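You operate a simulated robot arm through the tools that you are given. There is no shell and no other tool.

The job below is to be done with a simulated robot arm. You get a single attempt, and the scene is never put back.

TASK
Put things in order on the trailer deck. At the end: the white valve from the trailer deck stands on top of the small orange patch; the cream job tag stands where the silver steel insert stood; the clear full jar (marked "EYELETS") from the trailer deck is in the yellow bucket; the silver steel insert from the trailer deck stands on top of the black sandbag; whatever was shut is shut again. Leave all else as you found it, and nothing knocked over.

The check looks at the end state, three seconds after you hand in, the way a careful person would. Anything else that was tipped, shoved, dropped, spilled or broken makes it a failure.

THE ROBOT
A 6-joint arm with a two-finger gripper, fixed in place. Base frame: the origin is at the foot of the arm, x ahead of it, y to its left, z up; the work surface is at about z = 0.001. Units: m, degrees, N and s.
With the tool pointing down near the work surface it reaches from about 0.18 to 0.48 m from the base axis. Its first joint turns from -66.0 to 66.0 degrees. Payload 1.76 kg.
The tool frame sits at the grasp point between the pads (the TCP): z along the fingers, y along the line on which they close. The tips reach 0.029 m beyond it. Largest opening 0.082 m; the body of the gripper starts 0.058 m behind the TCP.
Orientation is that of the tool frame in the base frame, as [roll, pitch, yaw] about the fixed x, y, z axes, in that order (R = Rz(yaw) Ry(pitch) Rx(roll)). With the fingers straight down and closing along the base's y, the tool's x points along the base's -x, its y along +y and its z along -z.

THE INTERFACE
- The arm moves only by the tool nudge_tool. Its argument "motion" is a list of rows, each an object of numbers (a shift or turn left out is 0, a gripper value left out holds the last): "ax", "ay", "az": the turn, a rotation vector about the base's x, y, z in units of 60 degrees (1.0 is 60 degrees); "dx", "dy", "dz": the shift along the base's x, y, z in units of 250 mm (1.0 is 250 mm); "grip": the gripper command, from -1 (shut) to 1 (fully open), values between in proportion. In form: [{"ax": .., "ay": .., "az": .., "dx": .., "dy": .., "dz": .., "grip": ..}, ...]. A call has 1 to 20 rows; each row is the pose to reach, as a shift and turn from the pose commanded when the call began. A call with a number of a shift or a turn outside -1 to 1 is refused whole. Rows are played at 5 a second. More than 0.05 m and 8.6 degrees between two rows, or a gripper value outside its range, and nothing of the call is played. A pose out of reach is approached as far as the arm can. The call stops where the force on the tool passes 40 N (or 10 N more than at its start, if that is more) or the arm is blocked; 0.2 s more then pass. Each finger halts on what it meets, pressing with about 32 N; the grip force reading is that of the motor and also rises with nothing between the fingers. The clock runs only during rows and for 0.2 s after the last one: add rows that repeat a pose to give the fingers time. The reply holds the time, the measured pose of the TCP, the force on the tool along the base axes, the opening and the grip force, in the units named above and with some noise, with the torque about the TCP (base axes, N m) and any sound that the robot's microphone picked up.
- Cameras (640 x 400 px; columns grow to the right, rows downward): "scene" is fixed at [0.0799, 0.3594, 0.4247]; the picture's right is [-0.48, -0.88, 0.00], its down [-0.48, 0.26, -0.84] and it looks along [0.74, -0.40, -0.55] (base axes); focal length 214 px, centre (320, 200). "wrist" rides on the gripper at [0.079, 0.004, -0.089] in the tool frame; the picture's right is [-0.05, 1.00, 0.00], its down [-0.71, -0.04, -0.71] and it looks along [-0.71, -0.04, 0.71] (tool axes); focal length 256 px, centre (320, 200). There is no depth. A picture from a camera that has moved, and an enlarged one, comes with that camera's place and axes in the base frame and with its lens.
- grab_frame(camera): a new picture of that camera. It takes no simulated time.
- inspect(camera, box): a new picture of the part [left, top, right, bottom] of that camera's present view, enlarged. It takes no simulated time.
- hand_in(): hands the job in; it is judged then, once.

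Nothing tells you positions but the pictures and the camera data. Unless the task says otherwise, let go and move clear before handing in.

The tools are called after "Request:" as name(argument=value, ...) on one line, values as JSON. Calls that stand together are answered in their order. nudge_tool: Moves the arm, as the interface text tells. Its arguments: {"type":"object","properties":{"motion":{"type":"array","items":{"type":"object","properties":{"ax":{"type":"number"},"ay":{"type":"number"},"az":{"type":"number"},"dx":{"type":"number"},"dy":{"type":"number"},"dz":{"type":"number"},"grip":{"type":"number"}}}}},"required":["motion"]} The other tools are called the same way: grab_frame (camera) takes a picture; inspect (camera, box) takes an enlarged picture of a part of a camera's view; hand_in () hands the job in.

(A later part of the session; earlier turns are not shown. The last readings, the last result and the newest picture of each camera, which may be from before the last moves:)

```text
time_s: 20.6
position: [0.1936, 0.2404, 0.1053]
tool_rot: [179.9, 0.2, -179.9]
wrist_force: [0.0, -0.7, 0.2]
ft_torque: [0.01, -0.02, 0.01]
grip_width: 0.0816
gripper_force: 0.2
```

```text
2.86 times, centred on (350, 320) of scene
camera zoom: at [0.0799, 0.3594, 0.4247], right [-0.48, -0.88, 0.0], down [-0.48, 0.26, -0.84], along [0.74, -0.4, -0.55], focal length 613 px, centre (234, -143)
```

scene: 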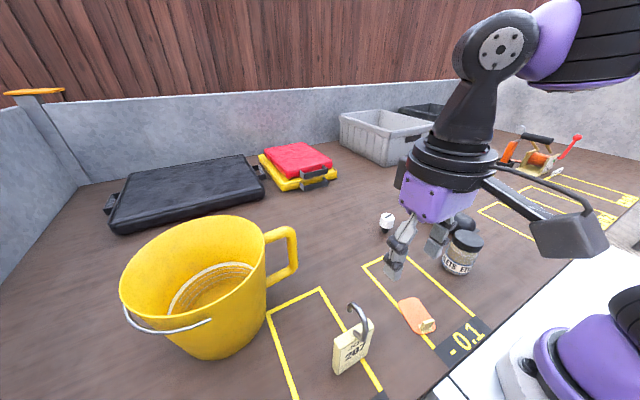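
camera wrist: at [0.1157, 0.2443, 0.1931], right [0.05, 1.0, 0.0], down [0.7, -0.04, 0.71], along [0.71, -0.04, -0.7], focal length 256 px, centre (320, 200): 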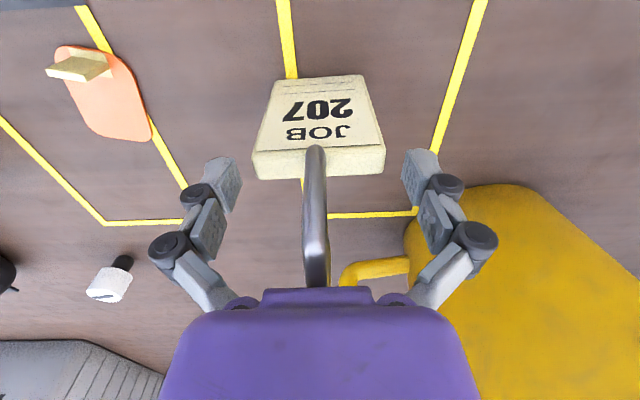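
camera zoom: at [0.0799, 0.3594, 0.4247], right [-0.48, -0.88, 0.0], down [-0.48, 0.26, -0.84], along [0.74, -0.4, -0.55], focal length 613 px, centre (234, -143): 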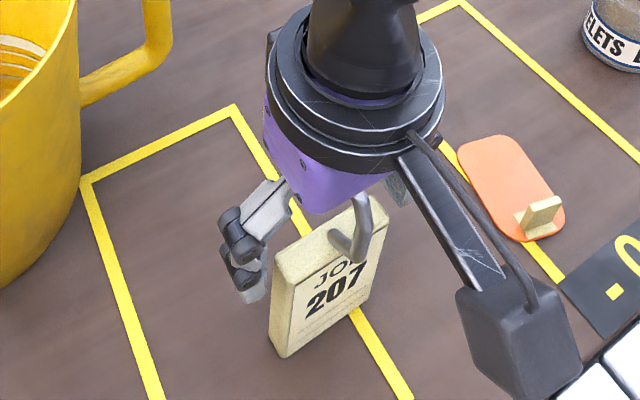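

Request:
nudge_tool(motion=[{"dz": -0.008}, {"dz": -0.016}, {"dz": -0.02}, {"dz": -0.02}])

Request:
inspect(camera="wrist", box=[220, 60, 420, 310])

Request:
inspect(camera="scene", box=[320, 290, 390, 370])

```text
time_s: 21.6
position: [0.1942, 0.2423, 0.102]
tool_rot: [179.9, 0.3, -179.9]
wrist_force: [0.3, -0.2, 19.1]
ft_torque: [0.0, 0.1, -0.01]
grip_width: 0.082
gripper_force: 0.1
```

```text
1.60 times, centred on (320, 185) of wrist
camera zoom: at [0.1158, 0.2448, 0.1884], right [0.05, 1.0, 0.0], down [0.7, -0.04, 0.71], along [0.71, -0.04, -0.7], focal length 410 px, centre (320, 224)
```

zoom: 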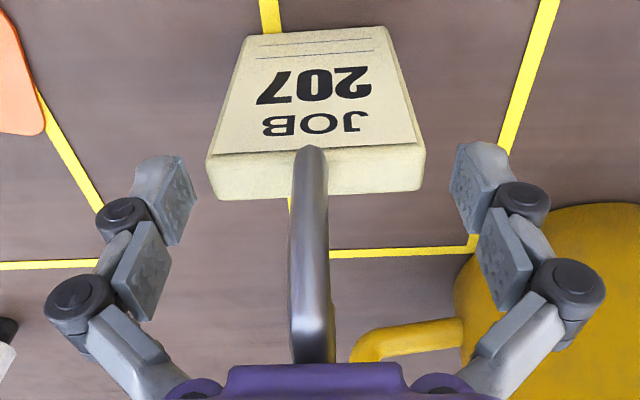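

```text
5.00 times, centred on (355, 330) of scene
camera zoom: at [0.0799, 0.3594, 0.4248], right [-0.48, -0.88, 0.0], down [-0.48, 0.26, -0.84], along [0.74, -0.4, -0.55], focal length 1072 px, centre (145, -450)
```

zoom: 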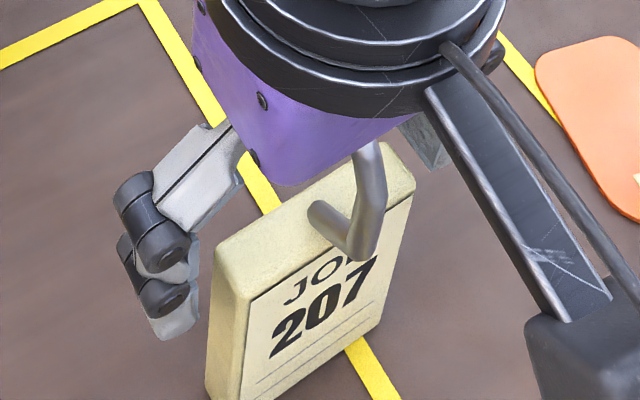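

The palm just touched the hook top, so I'll raise about 3 mm to clear it and then close on the tag's sides.

Request:
nudge_tool(motion=[{"dz": 0.012}, {"dz": 0.012}])

```text
time_s: 22.2
position: [0.1931, 0.241, 0.1027]
tool_rot: [-179.9, 0.2, -179.9]
wrist_force: [0.1, -0.2, -0.2]
ft_torque: [-0.03, 0.0, -0.02]
grip_width: 0.0819
gripper_force: 0.0
```

Request:
nudge_tool(motion=[{"grip": 0.6}, {"grip": 0.4}, {"grip": -1}, {"grip": -1}, {"grip": -1}])

Request:
inspect(camera="wrist", box=[220, 60, 420, 310])

Request:
inspect(camera="scene", box=[310, 280, 400, 385])

```text
time_s: 23.4
position: [0.1943, 0.2395, 0.1022]
tool_rot: [179.9, 0.4, -179.9]
wrist_force: [-1.5, -0.8, 10.4]
ft_torque: [-0.07, 0.19, 0.03]
grip_width: 0.0629
gripper_force: 32.4
```

```text
1.60 times, centred on (320, 185) of wrist
camera zoom: at [0.1156, 0.2448, 0.1909], right [0.05, 1.0, 0.0], down [0.7, -0.04, 0.71], along [0.71, -0.04, -0.7], focal length 410 px, centre (320, 224)
```

zoom: 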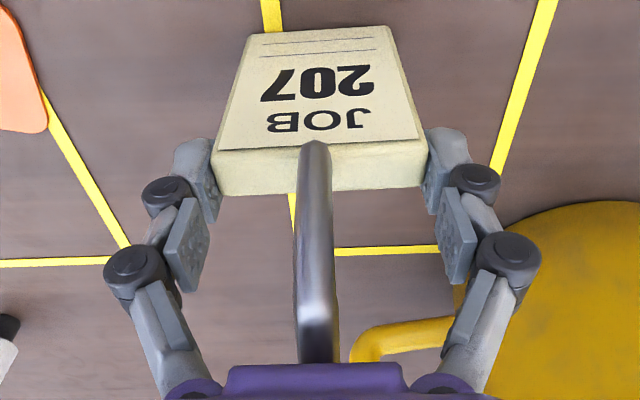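

```text
3.81 times, centred on (355, 332) of scene
camera zoom: at [0.0799, 0.3594, 0.4247], right [-0.48, -0.88, 0.0], down [-0.48, 0.26, -0.84], along [0.74, -0.4, -0.55], focal length 817 px, centre (187, -305)
```

zoom: 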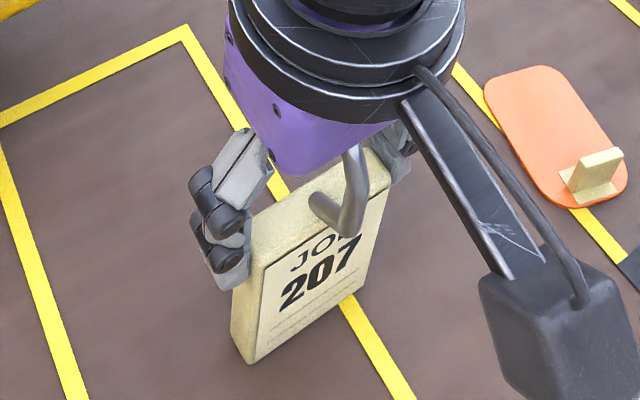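

Request:
nudge_tool(motion=[{"dz": 0.01}, {"dz": 0.04}, {"dz": 0.1}, {"dz": 0.2}, {"dz": 0.28}, {"dz": 0.28}])

Request:
inspect(camera="scene", box=[290, 230, 430, 385])

Request:
inspect(camera="wrist", box=[220, 60, 420, 310])

```text
time_s: 24.8
position: [0.1942, 0.2401, 0.1721]
tool_rot: [-180.0, 0.1, -179.8]
wrist_force: [0.3, -0.1, -0.2]
ft_torque: [0.01, 0.01, 0.0]
grip_width: 0.0633
gripper_force: 31.9
```

```text
2.58 times, centred on (360, 308) of scene
camera zoom: at [0.0799, 0.3594, 0.4247], right [-0.48, -0.88, 0.0], down [-0.48, 0.26, -0.84], along [0.74, -0.4, -0.55], focal length 554 px, centre (217, -77)
```

zoom: 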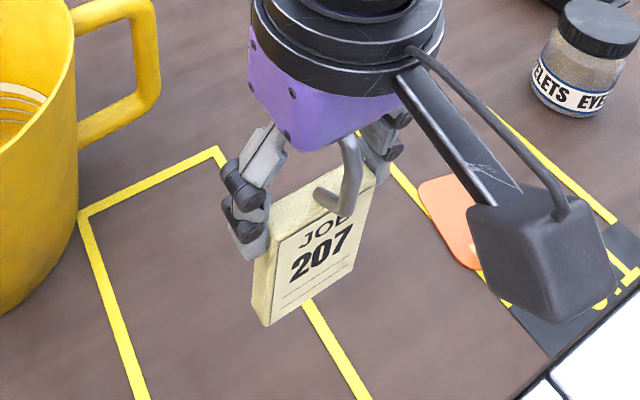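

```text
1.60 times, centred on (320, 185) of wrist
camera zoom: at [0.1151, 0.2442, 0.2615], right [0.05, 1.0, 0.0], down [0.7, -0.04, 0.71], along [0.71, -0.04, -0.7], focal length 410 px, centre (320, 224)
```

zoom: 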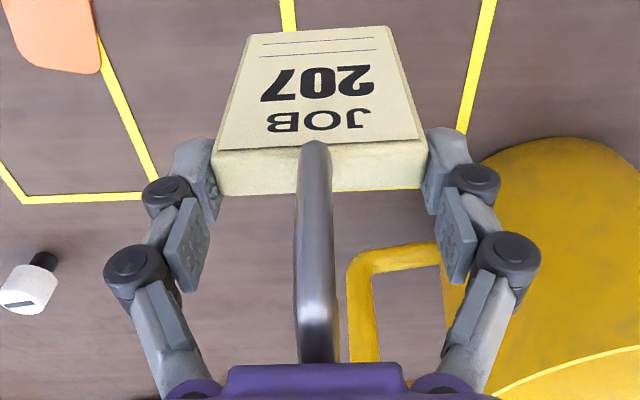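

Request:
nudge_tool(motion=[{"dx": 0.06, "dy": -0.1}, {"dx": 0.12, "dy": -0.2}, {"dx": 0.18, "dy": -0.3}, {"dx": 0.24, "dy": -0.4}, {"dx": 0.3, "dy": -0.5}, {"dx": 0.36, "dy": -0.6}, {"dx": 0.42, "dy": -0.7}, {"dx": 0.476, "dy": -0.8}, {"dx": 0.476, "dy": -0.8}, {"dx": 0.476, "dy": -0.8, "dz": -0.1}, {"dx": 0.476, "dy": -0.8, "dz": -0.2}, {"dx": 0.476, "dy": -0.8, "dz": -0.24}, {"dx": 0.476, "dy": -0.8, "dz": -0.24}])

Request:
grab_frame(camera="wrist")

Request:
inspect(camera="scene", box=[340, 180, 480, 290])

```text
time_s: 27.6
position: [0.314, 0.0421, 0.1127]
tool_rot: [179.9, 0.2, -179.8]
wrist_force: [0.2, -0.6, 0.0]
ft_torque: [0.01, -0.03, 0.02]
grip_width: 0.063
gripper_force: 31.9
```

```text
taken
camera wrist: at [0.2357, 0.0459, 0.2017], right [0.05, 1.0, 0.0], down [0.7, -0.04, 0.71], along [0.71, -0.04, -0.7], focal length 256 px, centre (320, 200)
```

wrist: 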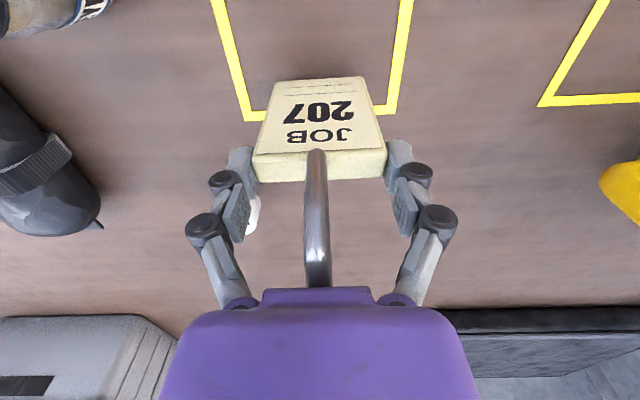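

```text
3.64 times, centred on (410, 235) of scene
camera zoom: at [0.0799, 0.3594, 0.4247], right [-0.48, -0.88, 0.0], down [-0.48, 0.26, -0.84], along [0.74, -0.4, -0.55], focal length 780 px, centre (-7, 73)
```

zoom: 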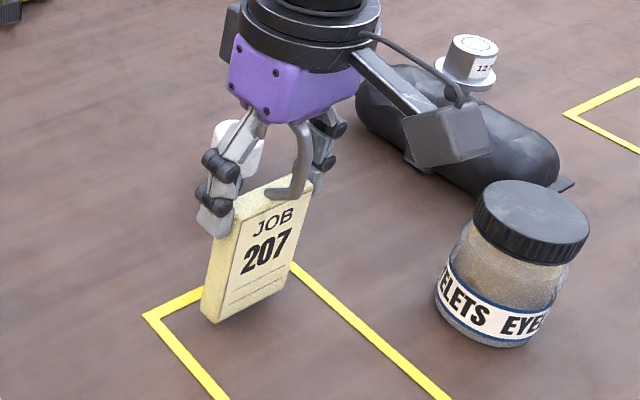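

Request:
nudge_tool(motion=[{"dx": -0.007, "dy": -0.0076}, {"dx": -0.007, "dy": -0.0076, "dz": -0.016}, {"dx": -0.007, "dy": -0.0076, "dz": -0.032}, {"dx": -0.007, "dy": -0.0076, "dz": -0.038}, {"dx": -0.007, "dy": -0.0076, "dz": -0.038}])

Request:
inspect(camera="scene", box=[365, 200, 445, 270])

Request:
grab_frame(camera="wrist")

```text
time_s: 28.8
position: [0.3124, 0.039, 0.1032]
tool_rot: [-179.9, 0.3, -179.8]
wrist_force: [-0.1, 0.6, -0.9]
ft_torque: [0.01, -0.02, 0.01]
grip_width: 0.0629
gripper_force: 31.7
```

```text
5.71 times, centred on (405, 235) of scene
camera zoom: at [0.0799, 0.3594, 0.4247], right [-0.48, -0.88, 0.0], down [-0.48, 0.26, -0.84], along [0.74, -0.4, -0.55], focal length 1226 px, centre (-166, 0)
```

zoom: 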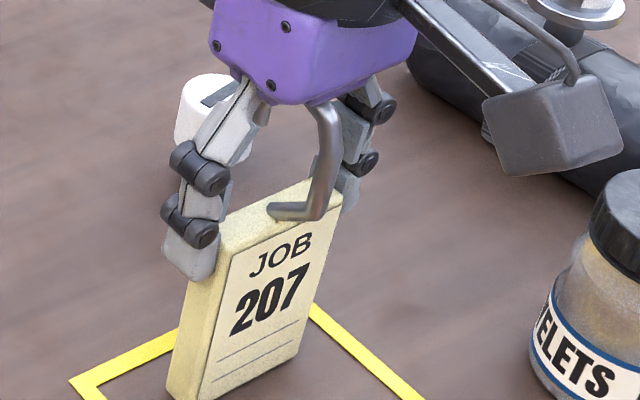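

```text
taken
camera wrist: at [0.2333, 0.0426, 0.1917], right [0.05, 1.0, 0.0], down [0.7, -0.04, 0.71], along [0.71, -0.04, -0.7], focal length 256 px, centre (320, 200)
```

wrist: 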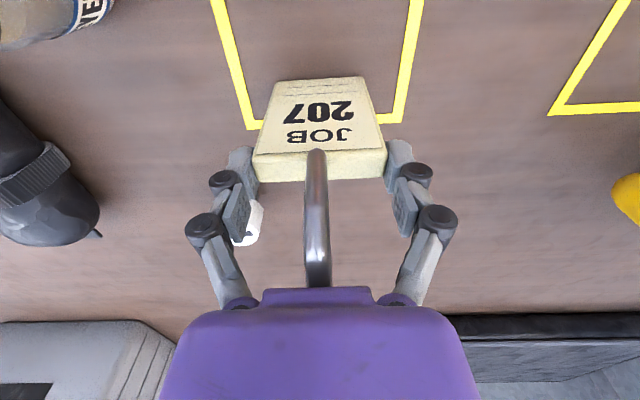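

Request:
nudge_tool(motion=[{"dx": 0.003, "dy": 0.004, "dz": -0.002}, {"dx": 0.003, "dy": 0.004, "dz": -0.004}, {"dx": 0.003, "dy": 0.004, "dz": -0.004}])

```text
time_s: 29.6
position: [0.3122, 0.0389, 0.1032]
tool_rot: [-179.9, 0.3, -179.8]
wrist_force: [-0.3, 0.0, 5.8]
ft_torque: [0.06, 0.03, 0.04]
grip_width: 0.0629
gripper_force: 32.0
```

Request:
nudge_tool(motion=[{"grip": 0.58}, {"grip": 0.65}, {"grip": 0.8}, {"grip": 1}, {"grip": 1}])

Request:
inspect(camera="scene", box=[350, 200, 450, 285])

Request:
grab_frame(camera="wrist")

```text
time_s: 30.8
position: [0.3122, 0.0393, 0.1008]
tool_rot: [-180.0, 0.2, -179.9]
wrist_force: [-0.2, -0.5, 0.0]
ft_torque: [0.0, -0.03, 0.0]
grip_width: 0.0819
gripper_force: 0.1
```

```text
4.71 times, centred on (400, 242) of scene
camera zoom: at [0.0799, 0.3594, 0.4247], right [-0.48, -0.88, 0.0], down [-0.48, 0.26, -0.84], along [0.74, -0.4, -0.55], focal length 1009 px, centre (-56, 0)
```

zoom: 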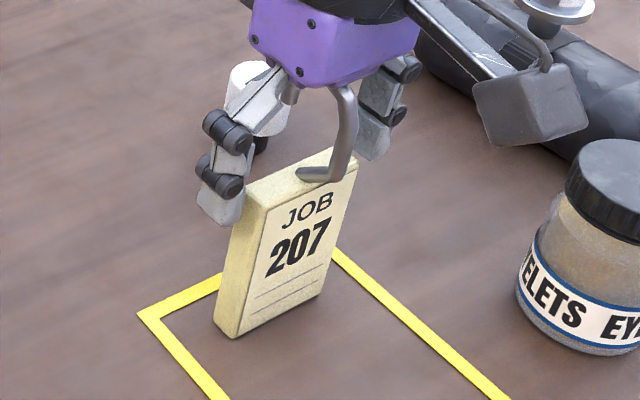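

```text
taken
camera wrist: at [0.234, 0.0437, 0.1908], right [0.05, 1.0, 0.0], down [0.7, -0.04, 0.71], along [0.71, -0.04, -0.7], focal length 256 px, centre (320, 200)
```

wrist: 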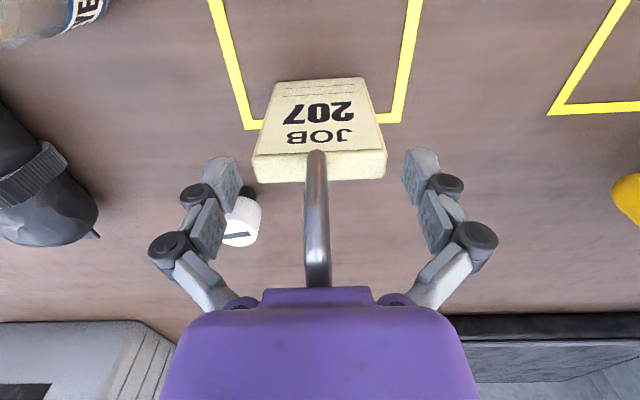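

Request:
nudge_tool(motion=[{"dz": 0.04}, {"dz": 0.12}, {"dz": 0.26}, {"dz": 0.4}, {"dz": 0.48}, {"dz": 0.48}])

Request:
grab_frame(camera="scene")

Request:
grab_frame(camera="wrist")

```text
time_s: 32.2
position: [0.3127, 0.0413, 0.2236]
tool_rot: [179.9, 0.3, -179.9]
wrist_force: [0.5, 0.1, 0.5]
ft_torque: [0.01, 0.02, 0.0]
grip_width: 0.0819
gripper_force: 0.0
```

```text
taken
```

scene: 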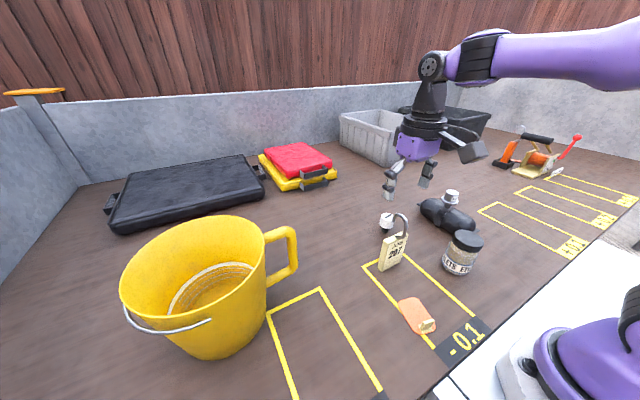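

```text
taken
camera wrist: at [0.234, 0.045, 0.3116], right [0.05, 1.0, 0.0], down [0.7, -0.04, 0.71], along [0.71, -0.04, -0.7], focal length 256 px, centre (320, 200)
```

wrist: 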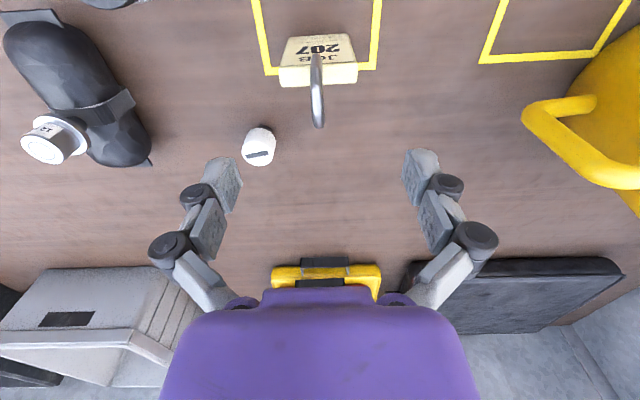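

The tag stands where the insert stood, and the insert is still on the sandbag. Next is the white valve; I'll move closer for a precise look.

Request:
nudge_tool(motion=[{"dx": 0.06, "dy": -0.1}, {"dx": 0.12, "dy": -0.2}, {"dx": 0.188, "dy": -0.32}, {"dx": 0.188, "dy": -0.32, "dz": -0.12}, {"dx": 0.188, "dy": -0.32, "dz": -0.24}, {"dx": 0.188, "dy": -0.32, "dz": -0.33}, {"dx": 0.188, "dy": -0.32, "dz": -0.33}])

Request:
grab_frame(camera="wrist")

Request:
inspect(camera="wrist", box=[270, 100, 370, 200])

Request:
inspect(camera="scene", box=[350, 170, 450, 280])

```text
time_s: 33.8
position: [0.3583, -0.0399, 0.1394]
tool_rot: [-180.0, 0.2, -179.9]
wrist_force: [-0.3, 0.3, 0.0]
ft_torque: [0.02, -0.02, -0.02]
grip_width: 0.0816
gripper_force: 0.0
```

```text
taken
camera wrist: at [0.2796, -0.0356, 0.2274], right [0.05, 1.0, 0.0], down [0.7, -0.04, 0.71], along [0.71, -0.04, -0.7], focal length 256 px, centre (320, 200)
```

wrist: 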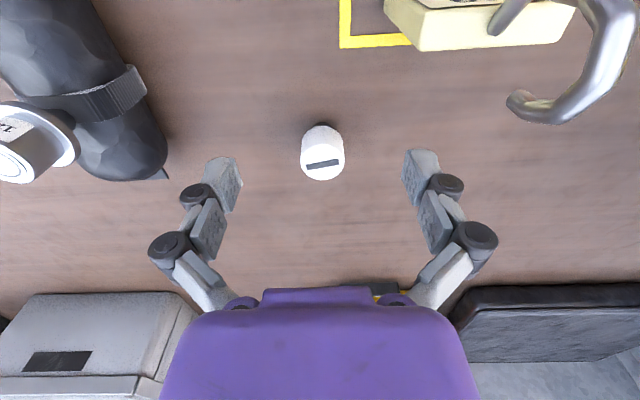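

```text
4.00 times, centred on (320, 150) of wrist
camera zoom: at [0.2796, -0.0356, 0.2274], right [0.05, 1.0, 0.0], down [0.7, -0.04, 0.71], along [0.71, -0.04, -0.7], focal length 1024 px, centre (320, 400)
```

zoom: 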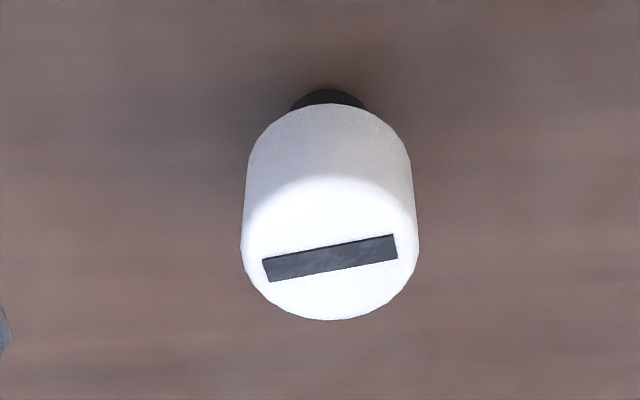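

```text
3.64 times, centred on (400, 225) of scene
camera zoom: at [0.0799, 0.3594, 0.4247], right [-0.48, -0.88, 0.0], down [-0.48, 0.26, -0.84], along [0.74, -0.4, -0.55], focal length 780 px, centre (29, 109)
```

zoom: 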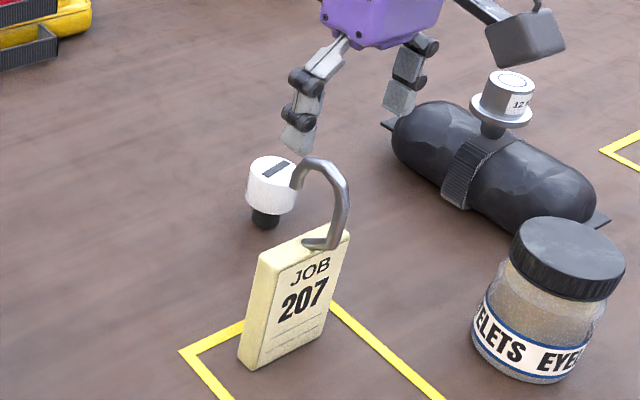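

Request:
nudge_tool(motion=[{"dx": 0.1}, {"dx": 0.205, "dz": -0.05}, {"dx": 0.205, "dz": -0.15}, {"dx": 0.205, "dz": -0.25}, {"dx": 0.205, "dz": -0.3}, {"dx": 0.205, "dz": -0.3}])

Request:
grab_frame(camera="wrist")

Request:
inspect(camera="scene", box=[350, 170, 450, 280])

```text
time_s: 35.2
position: [0.411, -0.0386, 0.0639]
tool_rot: [180.0, 0.2, -179.9]
wrist_force: [-0.4, 0.2, -1.3]
ft_torque: [0.02, -0.04, 0.0]
grip_width: 0.0819
gripper_force: 0.1
```

```text
taken
camera wrist: at [0.3321, -0.0354, 0.1529], right [0.05, 1.0, 0.0], down [0.7, -0.04, 0.71], along [0.71, -0.04, -0.7], focal length 256 px, centre (320, 200)
```

wrist: 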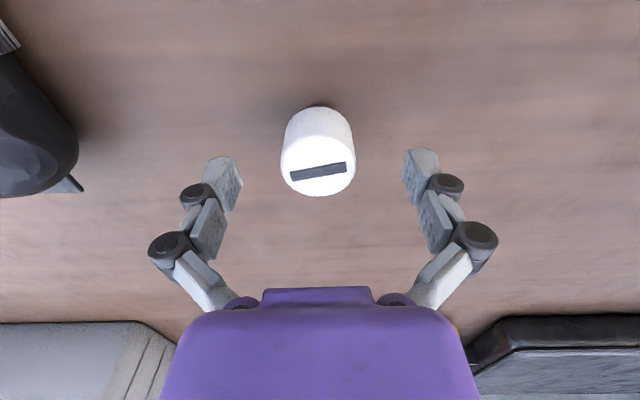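

```text
3.64 times, centred on (400, 225) of scene
camera zoom: at [0.0799, 0.3594, 0.4247], right [-0.48, -0.88, 0.0], down [-0.48, 0.26, -0.84], along [0.74, -0.4, -0.55], focal length 780 px, centre (29, 109)
```

zoom: 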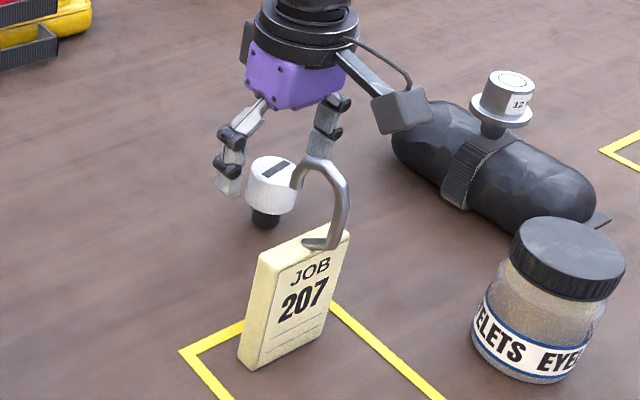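

Request:
nudge_tool(motion=[{"dx": -0.006, "dy": -0.003, "dz": -0.02}, {"dx": -0.006, "dy": -0.003, "dz": -0.05}, {"dx": -0.006, "dy": -0.003, "dz": -0.05}, {"dx": -0.006, "dy": -0.003, "dz": -0.05, "grip": -1}, {"dx": -0.006, "dy": -0.003, "dz": -0.05, "grip": -1}, {"dx": -0.006, "dy": -0.003, "dz": -0.05, "grip": -1}])

Request:
grab_frame(camera="wrist")

Request:
inspect(camera="scene", box=[350, 190, 430, 250])

```text
time_s: 36.6
position: [0.4095, -0.0412, 0.0529]
tool_rot: [-180.0, 0.3, -179.9]
wrist_force: [0.9, 0.1, 13.5]
ft_torque: [0.03, -0.08, 0.0]
grip_width: 0.0362
gripper_force: 32.4
```

```text
taken
camera wrist: at [0.3303, -0.0368, 0.1414], right [0.05, 1.0, 0.0], down [0.7, -0.04, 0.71], along [0.71, -0.04, -0.7], focal length 256 px, centre (320, 200)
```

wrist: 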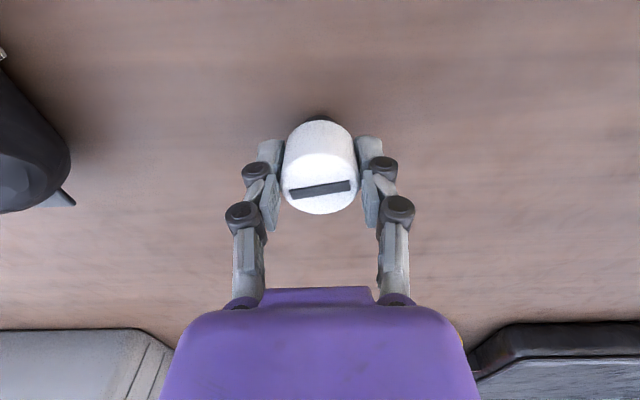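

```text
6.67 times, centred on (390, 220) of scene
camera zoom: at [0.0798, 0.3594, 0.4247], right [-0.48, -0.88, 0.0], down [-0.48, 0.26, -0.84], along [0.74, -0.4, -0.55], focal length 1430 px, centre (-147, 67)
```

zoom: 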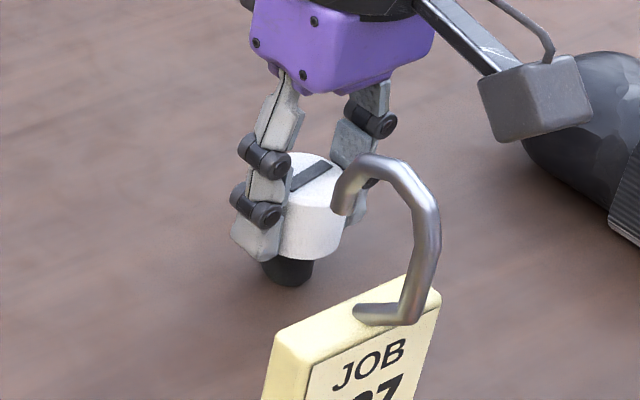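

Valve gripped (36 mm). I'll lift it above the hook height, route around the tag, and bring it near the orange patch, then look.

Request:
nudge_tool(motion=[{"dz": 0.02}, {"dz": 0.08}, {"dz": 0.2}, {"dz": 0.38}, {"dz": 0.55}, {"dz": 0.7}, {"dz": 0.7}])

Request:
nudge_tool(motion=[{"dx": -0.15, "dy": -0.02}, {"dx": -0.3, "dy": -0.02}, {"dx": -0.45, "dy": 0.0}, {"dx": -0.6, "dy": 0.06}, {"dx": -0.7, "dy": 0.16}, {"dx": -0.78, "dy": 0.3}, {"dx": -0.8, "dy": 0.42}, {"dx": -0.8, "dy": 0.42}])

Request:
grab_frame(camera="wrist")

Request:
grab_frame(camera="scene")

```text
time_s: 38.2
position: [0.407, -0.0436, 0.2253]
tool_rot: [179.9, 0.3, -179.9]
wrist_force: [-0.5, 0.3, -0.9]
ft_torque: [-0.01, 0.0, -0.01]
grip_width: 0.036
gripper_force: 32.1
```

```text
time_s: 40.0
position: [0.2077, 0.0624, 0.2256]
tool_rot: [-180.0, 0.2, -179.9]
wrist_force: [-0.7, -0.4, 0.6]
ft_torque: [-0.04, 0.0, 0.0]
grip_width: 0.0363
gripper_force: 31.8
```

```text
taken
camera wrist: at [0.1286, 0.0668, 0.3145], right [0.05, 1.0, 0.0], down [0.7, -0.04, 0.71], along [0.71, -0.04, -0.7], focal length 256 px, centre (320, 200)
```

wrist: 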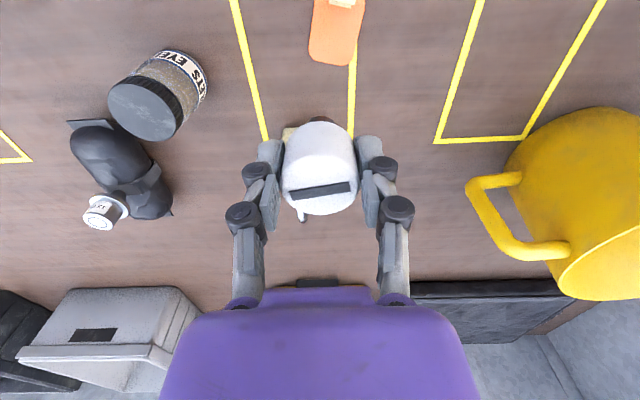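

```text
taken
```

scene: 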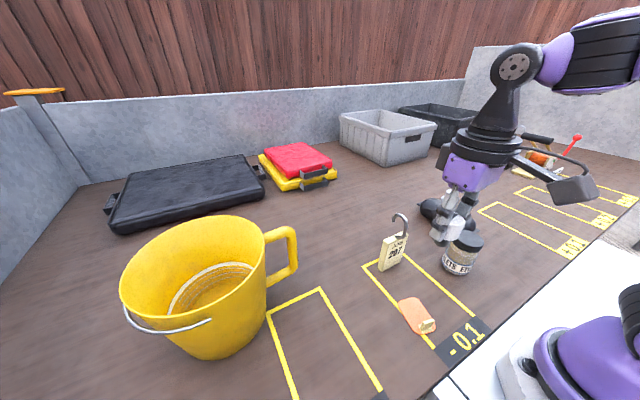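

Request:
inspect(camera="scene", box=[390, 285, 450, 345])

Request:
inspect(camera="wrist", box=[270, 0, 400, 80])

```text
6.67 times, centred on (420, 315) of scene
camera zoom: at [0.0799, 0.3594, 0.4247], right [-0.48, -0.88, 0.0], down [-0.48, 0.26, -0.84], along [0.74, -0.4, -0.55], focal length 1430 px, centre (-347, -567)
```

zoom: 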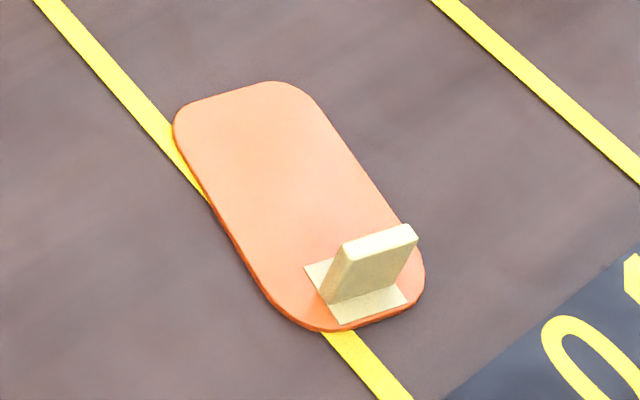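

```text
4.92 times, centred on (335, 40) of wrist
camera zoom: at [0.1286, 0.0668, 0.3145], right [0.05, 1.0, 0.0], down [0.7, -0.04, 0.71], along [0.71, -0.04, -0.7], focal length 1260 px, centre (246, 988)
```

zoom: 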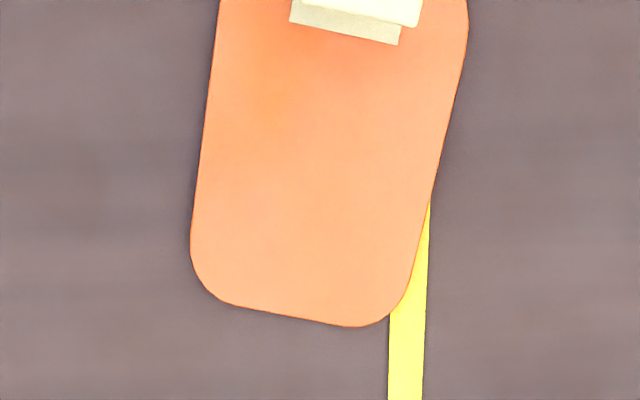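

Request:
nudge_tool(motion=[{"dx": -0.03, "dy": 0.061}, {"dx": -0.03, "dy": 0.061, "dz": -0.15}, {"dx": -0.03, "dy": 0.061, "dz": -0.3}, {"dx": -0.03, "dy": 0.061, "dz": -0.45}, {"dx": -0.03, "dy": 0.061, "dz": -0.56}, {"dx": -0.03, "dy": 0.061, "dz": -0.62}, {"dx": -0.03, "dy": 0.061, "dz": -0.62}])

Request:
grab_frame(camera="wrist")

Request:
inspect(camera="scene", box=[380, 270, 460, 350])

```text
time_s: 41.6
position: [0.2013, 0.0792, 0.0703]
tool_rot: [180.0, 0.1, -179.9]
wrist_force: [0.3, 0.3, 0.4]
ft_torque: [-0.01, 0.01, -0.01]
grip_width: 0.0365
gripper_force: 32.0
```

```text
taken
camera wrist: at [0.1229, 0.083, 0.1596], right [0.05, 1.0, 0.0], down [0.7, -0.04, 0.71], along [0.71, -0.04, -0.7], focal length 256 px, centre (320, 200)
```

wrist: 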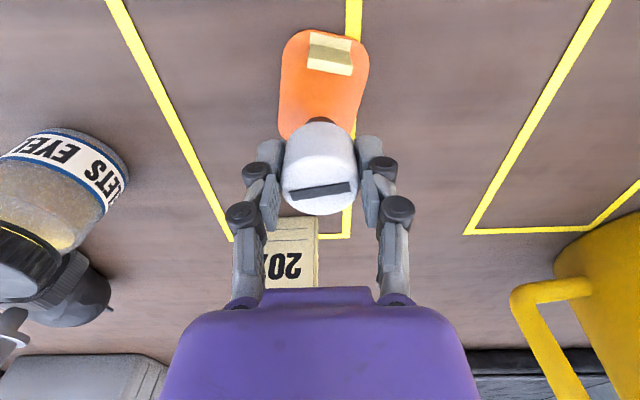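

```text
5.00 times, centred on (420, 310) of scene
camera zoom: at [0.0799, 0.3594, 0.4247], right [-0.48, -0.88, 0.0], down [-0.48, 0.26, -0.84], along [0.74, -0.4, -0.55], focal length 1072 px, centre (-180, -350)
```

zoom: 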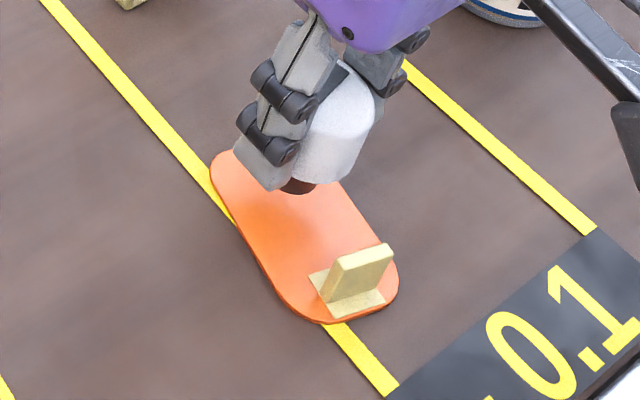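

Request:
nudge_tool(motion=[{"dx": -0.012, "dy": -0.004, "dz": -0.01}, {"dx": -0.012, "dy": -0.004, "dz": -0.03}, {"dx": -0.012, "dy": -0.004, "dz": -0.048}, {"dx": -0.012, "dy": -0.004, "dz": -0.052}, {"dx": -0.012, "dy": -0.004, "dz": -0.052}])

Request:
inspect(camera="scene", box=[380, 270, 460, 350])

Request:
inspect(camera="wrist", box=[240, 20, 400, 220])

```text
time_s: 42.8
position: [0.1991, 0.0784, 0.0596]
tool_rot: [-180.0, 0.3, -179.9]
wrist_force: [-0.7, -0.1, -0.3]
ft_torque: [0.0, -0.02, 0.03]
grip_width: 0.0362
gripper_force: 32.8
```

```text
5.00 times, centred on (420, 310) of scene
camera zoom: at [0.0799, 0.3594, 0.4247], right [-0.48, -0.88, 0.0], down [-0.48, 0.26, -0.84], along [0.74, -0.4, -0.55], focal length 1072 px, centre (-180, -350)
```

zoom: 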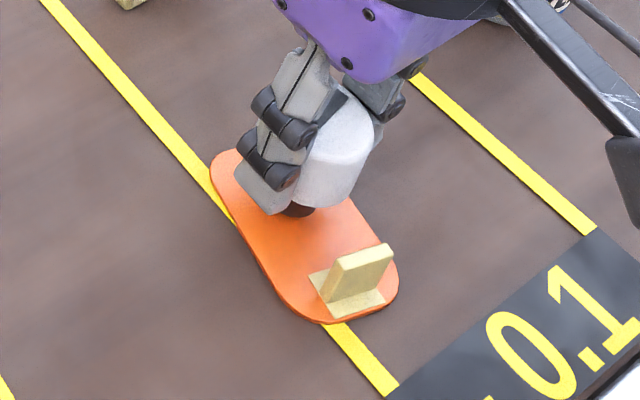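

```text
2.00 times, centred on (320, 120) of wrist
camera zoom: at [0.12, 0.0822, 0.1475], right [0.05, 1.0, 0.0], down [0.7, -0.04, 0.71], along [0.71, -0.04, -0.7], focal length 512 px, centre (320, 360)
```

zoom: 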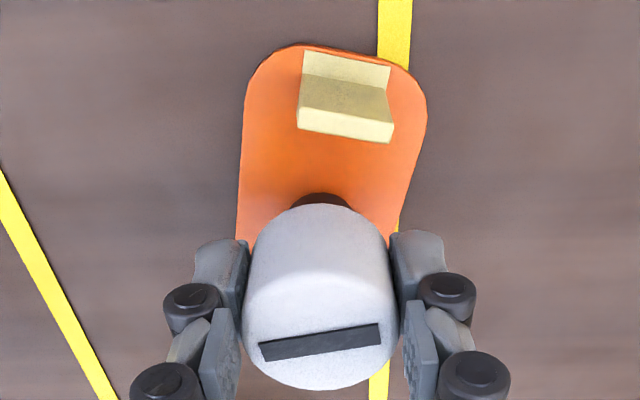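

Request:
nudge_tool(motion=[{"dx": -0.004, "dz": -0.004}, {"dx": -0.004, "dz": -0.008}, {"dx": -0.004, "dz": -0.01}, {"dx": -0.004, "dz": -0.01}])

```text
time_s: 43.8
position: [0.1975, 0.0785, 0.0561]
tool_rot: [-180.0, 0.1, -179.8]
wrist_force: [0.2, -0.1, -0.5]
ft_torque: [-0.02, 0.01, 0.0]
grip_width: 0.0362
gripper_force: 31.9
```

Request:
nudge_tool(motion=[{"dz": -0.002}, {"dz": -0.004}, {"dz": -0.004}])

```text
time_s: 44.6
position: [0.1974, 0.0779, 0.0552]
tool_rot: [-179.9, 0.3, -179.9]
wrist_force: [-1.1, 1.5, 15.4]
ft_torque: [0.04, 0.05, 0.04]
grip_width: 0.0363
gripper_force: 32.3
```

Request:
nudge_tool(motion=[{"dz": 0.001, "grip": -0.1}, {"dz": 0.001, "grip": -0.03}, {"dz": 0.001, "grip": 0.1}, {"dz": 0.001, "grip": 0.4}, {"dz": 0.001, "grip": 0.4}])

Request:
inspect(camera="scene", box=[380, 270, 460, 350])

Request:
inspect(camera="wrist", box=[240, 20, 400, 220])

```text
time_s: 45.8
position: [0.198, 0.078, 0.0541]
tool_rot: [-180.0, 0.2, -179.8]
wrist_force: [0.5, 0.3, -0.2]
ft_torque: [-0.01, 0.0, 0.04]
grip_width: 0.0573
gripper_force: 0.0
```

```text
5.00 times, centred on (420, 310) of scene
camera zoom: at [0.0799, 0.3594, 0.4247], right [-0.48, -0.88, 0.0], down [-0.48, 0.26, -0.84], along [0.74, -0.4, -0.55], focal length 1072 px, centre (-180, -350)
```

zoom: 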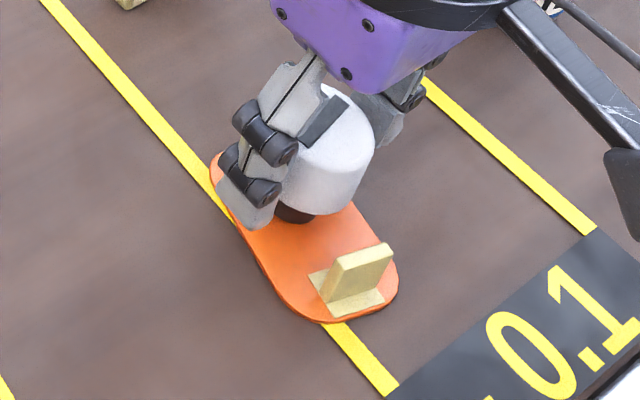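

```text
2.00 times, centred on (320, 120) of wrist
camera zoom: at [0.1189, 0.0823, 0.1437], right [0.05, 1.0, 0.0], down [0.7, -0.04, 0.71], along [0.71, -0.04, -0.7], focal length 512 px, centre (320, 360)
```

zoom: 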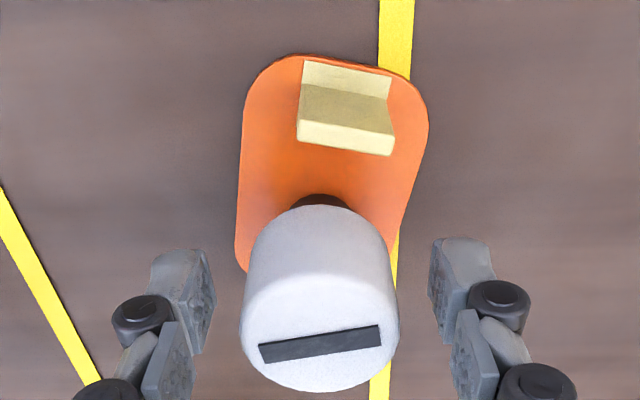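

The valve stands on the patch. I'll lift away and check everything, then test how far the empty gripper reaches over the bucket before touching the jar.

Request:
nudge_tool(motion=[{"dz": 0.03}, {"dz": 0.12}, {"dz": 0.28}, {"dz": 0.46}, {"dz": 0.64}, {"dz": 0.82}, {"dz": 0.95}, {"dz": 0.95}])

Request:
grab_frame(camera="scene")

Request:
nudge_tool(motion=[{"dx": 0.05, "dy": 0.14}, {"dx": 0.1, "dy": 0.28}, {"dx": 0.18, "dy": 0.42}, {"dx": 0.26, "dy": 0.56}, {"dx": 0.34, "dy": 0.7}, {"dx": 0.4, "dy": 0.84}, {"dx": 0.4, "dy": 0.84}])

Request:
grab_frame(camera="wrist")

Request:
grab_frame(camera="scene")

```text
time_s: 47.6
position: [0.1996, 0.0788, 0.2923]
tool_rot: [180.0, 0.2, -180.0]
wrist_force: [-0.8, -0.2, -0.3]
ft_torque: [0.02, -0.01, 0.02]
grip_width: 0.0574
gripper_force: 0.0
```

```text
taken
```

scene: 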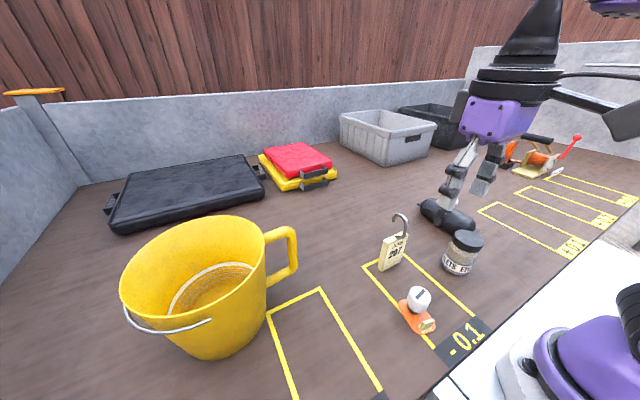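

```text
time_s: 49.2
position: [0.2885, 0.2797, 0.2797]
tool_rot: [-180.0, 0.2, -179.8]
wrist_force: [-0.2, 1.0, -0.8]
ft_torque: [-0.02, 0.0, 0.02]
grip_width: 0.0573
gripper_force: 0.0
out of reach, approached as far as the arm can: row 6, 7
```

```text
taken
camera wrist: at [0.2098, 0.2836, 0.3696], right [0.05, 1.0, 0.0], down [0.7, -0.04, 0.71], along [0.71, -0.04, -0.7], focal length 256 px, centre (320, 200)
```

wrist: 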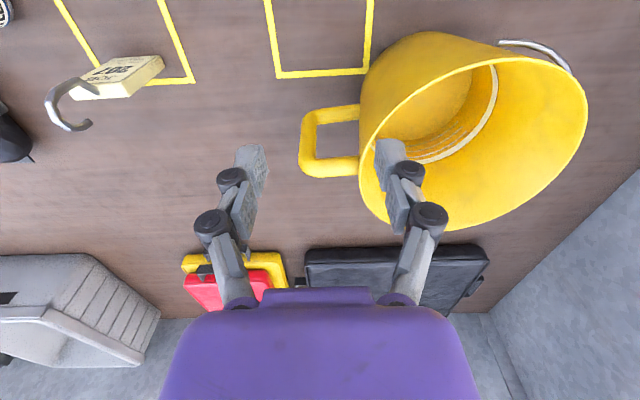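

```text
taken
```

scene: 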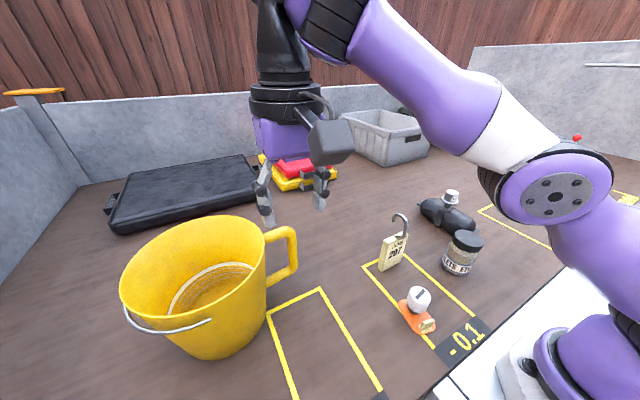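

Request:
inspect(camera="wrist", box=[290, 20, 600, 240])

Request:
inspect(camera="scene", box=[90, 190, 310, 370])

```text
1.82 times, centred on (445, 130) of wrist
camera zoom: at [0.2098, 0.2836, 0.3696], right [0.05, 1.0, 0.0], down [0.7, -0.04, 0.71], along [0.71, -0.04, -0.7], focal length 465 px, centre (93, 327)
```

zoom: 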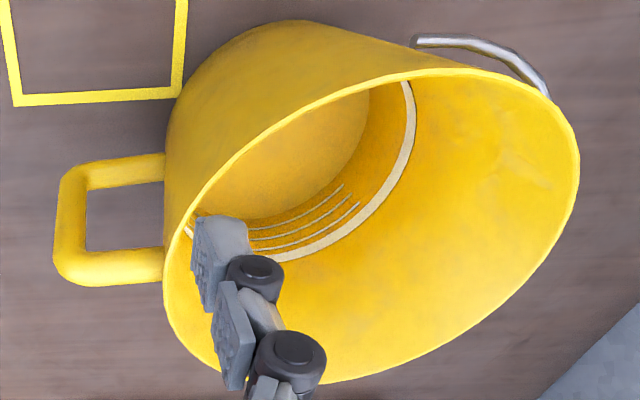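

```text
2.22 times, centred on (200, 280) of scene
camera zoom: at [0.0799, 0.3595, 0.4247], right [-0.48, -0.88, 0.0], down [-0.48, 0.26, -0.84], along [0.74, -0.4, -0.55], focal length 477 px, centre (587, 22)
```

zoom: 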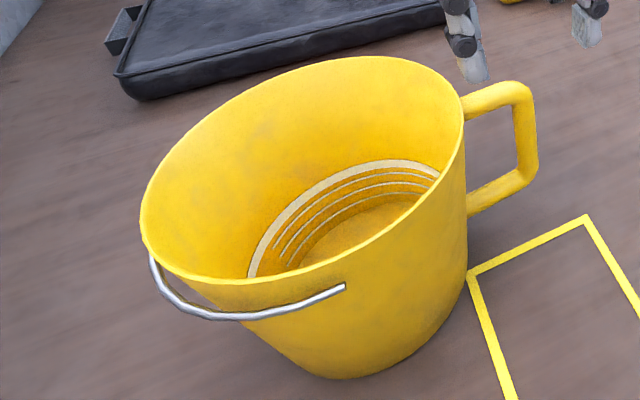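

The bucket fits a circle centred (0.375,0.411), rim radius 0.099, height 0.17, so its middle is at radius 0.556: reachable only with the tool tilted outward, and then the wrist camera must point outward (tool turned about 180°) so its bracket clears the rim. I'll turn the tool now, high up and away from everything, and check the joint allows it.

Request:
nudge_tool(motion=[{"dx": -0.02, "dy": -0.1, "az": -0.125}, {"dx": -0.04, "dy": -0.2, "az": -0.25}, {"dx": -0.06, "dy": -0.3, "az": -0.375}, {"dx": -0.08, "dy": -0.4, "az": -0.5}, {"dx": -0.1, "dy": -0.5, "az": -0.625}, {"dx": -0.1, "dy": -0.6, "az": -0.75}, {"dx": -0.1, "dy": -0.65, "az": -0.875}, {"dx": -0.1, "dy": -0.7, "az": -1.0}, {"dx": -0.1, "dy": -0.7, "az": -1.0}])

```text
time_s: 51.2
position: [0.2614, 0.1051, 0.283]
tool_rot: [-179.9, 0.3, 120.0]
wrist_force: [0.3, 0.2, -0.2]
ft_torque: [-0.01, 0.0, 0.03]
grip_width: 0.0572
gripper_force: 0.0
```

Request:
nudge_tool(motion=[{"az": -0.14}, {"az": -0.28}, {"az": -0.42}, {"az": -0.56}, {"az": -0.7}, {"az": -0.84}, {"az": -0.98}, {"az": -0.98}])

```text
time_s: 53.0
position: [0.2614, 0.1039, 0.2826]
tool_rot: [180.0, 0.3, 61.3]
wrist_force: [0.3, -0.1, 0.1]
ft_torque: [0.01, -0.03, 0.03]
grip_width: 0.0572
gripper_force: 0.1
```

Request:
nudge_tool(motion=[{"az": -0.14}, {"az": -0.28}, {"az": -0.42}, {"az": -0.56}, {"az": -0.68}, {"az": -0.68}])

Request:
grab_frame(camera="wrist")

Request:
grab_frame(camera="scene")

```text
time_s: 54.4
position: [0.2626, 0.1027, 0.2813]
tool_rot: [-179.4, 0.1, 20.5]
wrist_force: [-0.1, -0.1, -0.4]
ft_torque: [-0.02, -0.01, -0.03]
grip_width: 0.0574
gripper_force: 0.1
```

```text
taken
camera wrist: at [0.34, 0.1259, 0.3706], right [0.3, -0.95, -0.01], down [-0.67, -0.22, 0.71], along [-0.68, -0.2, -0.7], focal length 256 px, centre (320, 200)
```

wrist: 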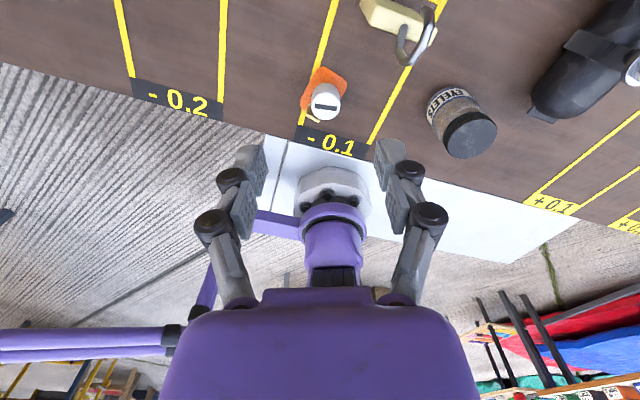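

```text
taken
```

scene: 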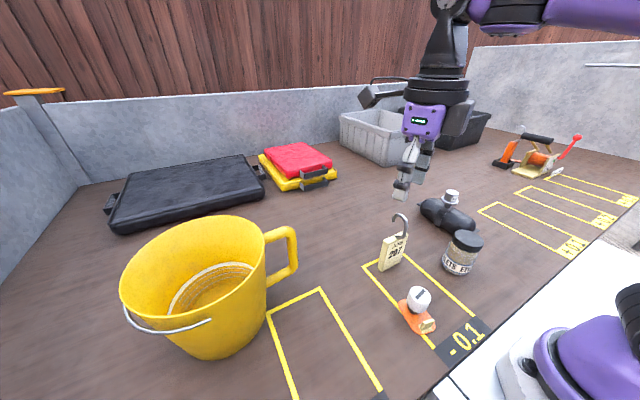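

Turning worked. Now I'll test the tilt and reach over the bucket, first with the gripper empty and well above the rim.

Request:
nudge_tool(motion=[{"dx": 0.0, "dy": 0.12, "az": 0.07}, {"dx": 0.0, "dy": 0.24, "az": 0.15}, {"dx": 0.0, "dy": 0.36, "az": 0.23}, {"dx": 0.0, "dy": 0.48, "az": 0.31}, {"dx": -0.01, "dy": 0.6, "az": 0.39}, {"dx": -0.012, "dy": 0.727, "az": 0.455}, {"dx": -0.012, "dy": 0.727, "az": 0.455}])

Request:
nudge_tool(motion=[{"ax": 0.1, "ay": -0.091}, {"ax": 0.2, "ay": -0.182}, {"ax": 0.3, "ay": -0.273}, {"ax": 0.4, "ay": -0.364}, {"ax": 0.431, "ay": -0.393}, {"ax": 0.431, "ay": -0.393}])

```text
time_s: 56.0
position: [0.2619, 0.2747, 0.2755]
tool_rot: [-178.6, 0.0, 48.1]
wrist_force: [0.3, 0.7, 0.4]
ft_torque: [0.01, 0.02, -0.02]
grip_width: 0.0575
gripper_force: 0.0
out of reach, approached as far as the arm can: row 2, 3, 4, 5, 6, 7
```

```text
time_s: 57.4
position: [0.3164, 0.326, 0.3231]
tool_rot: [179.8, -34.7, 47.8]
wrist_force: [-0.2, -0.2, -0.5]
ft_torque: [-0.02, -0.02, 0.0]
grip_width: 0.0572
gripper_force: 0.0
out of reach, approached as far as the arm can: row 2, 3, 4, 5, 6
```

Request:
grab_frame(camera="scene")

Request:
grab_frame(camera="wrist")

```text
taken
```

scene: 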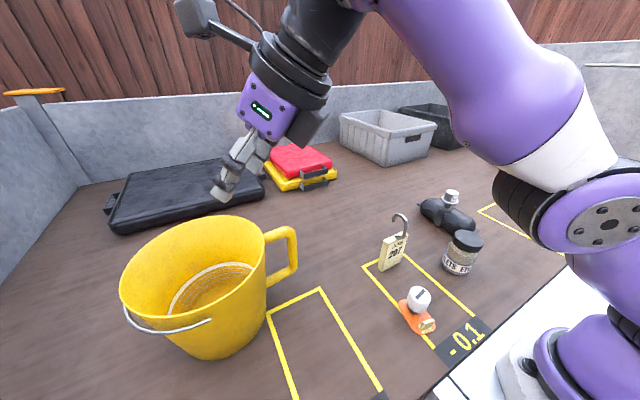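

```text
taken
camera wrist: at [0.3296, 0.3337, 0.4412], right [0.71, -0.7, -0.03], down [-0.69, -0.7, 0.18], along [-0.15, -0.11, -0.98], focal length 256 px, centre (320, 200)
```

wrist: 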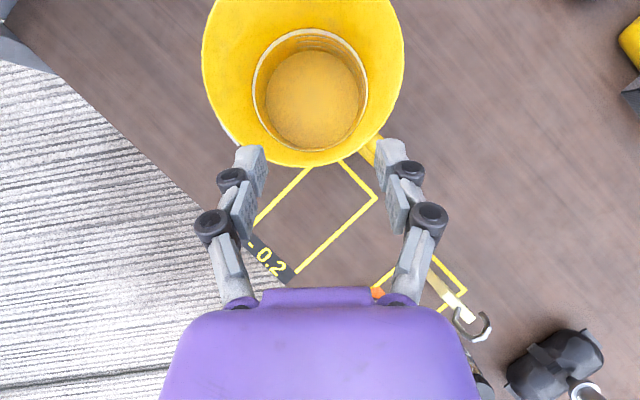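

The tool's roll joint seems to be at its limit with the camera exactly outward. I'll untilt, turn back about 17°, and tilt again about the tool's own closing axis.

Request:
nudge_tool(motion=[{"ax": -0.1, "ay": 0.091}, {"ax": -0.2, "ay": 0.182}, {"ax": -0.3, "ay": 0.273}, {"ax": -0.4, "ay": 0.364}, {"ax": -0.431, "ay": 0.393}, {"ax": -0.431, "ay": 0.393}])

Request:
nudge_tool(motion=[{"az": 0.12}, {"az": 0.24}, {"az": 0.3}, {"az": 0.3}])

```text
time_s: 58.8
position: [0.2816, 0.2721, 0.2705]
tool_rot: [-179.1, 0.2, 48.1]
wrist_force: [-0.2, 0.0, 0.8]
ft_torque: [0.01, 0.01, -0.01]
grip_width: 0.0576
gripper_force: 0.1
out of reach, approached as far as the arm can: row 2, 3, 4, 5, 6
```

```text
time_s: 59.8
position: [0.2831, 0.2744, 0.2715]
tool_rot: [180.0, 0.2, 65.8]
wrist_force: [-0.3, 0.4, 0.4]
ft_torque: [0.01, 0.02, 0.02]
grip_width: 0.0575
gripper_force: 0.0
```

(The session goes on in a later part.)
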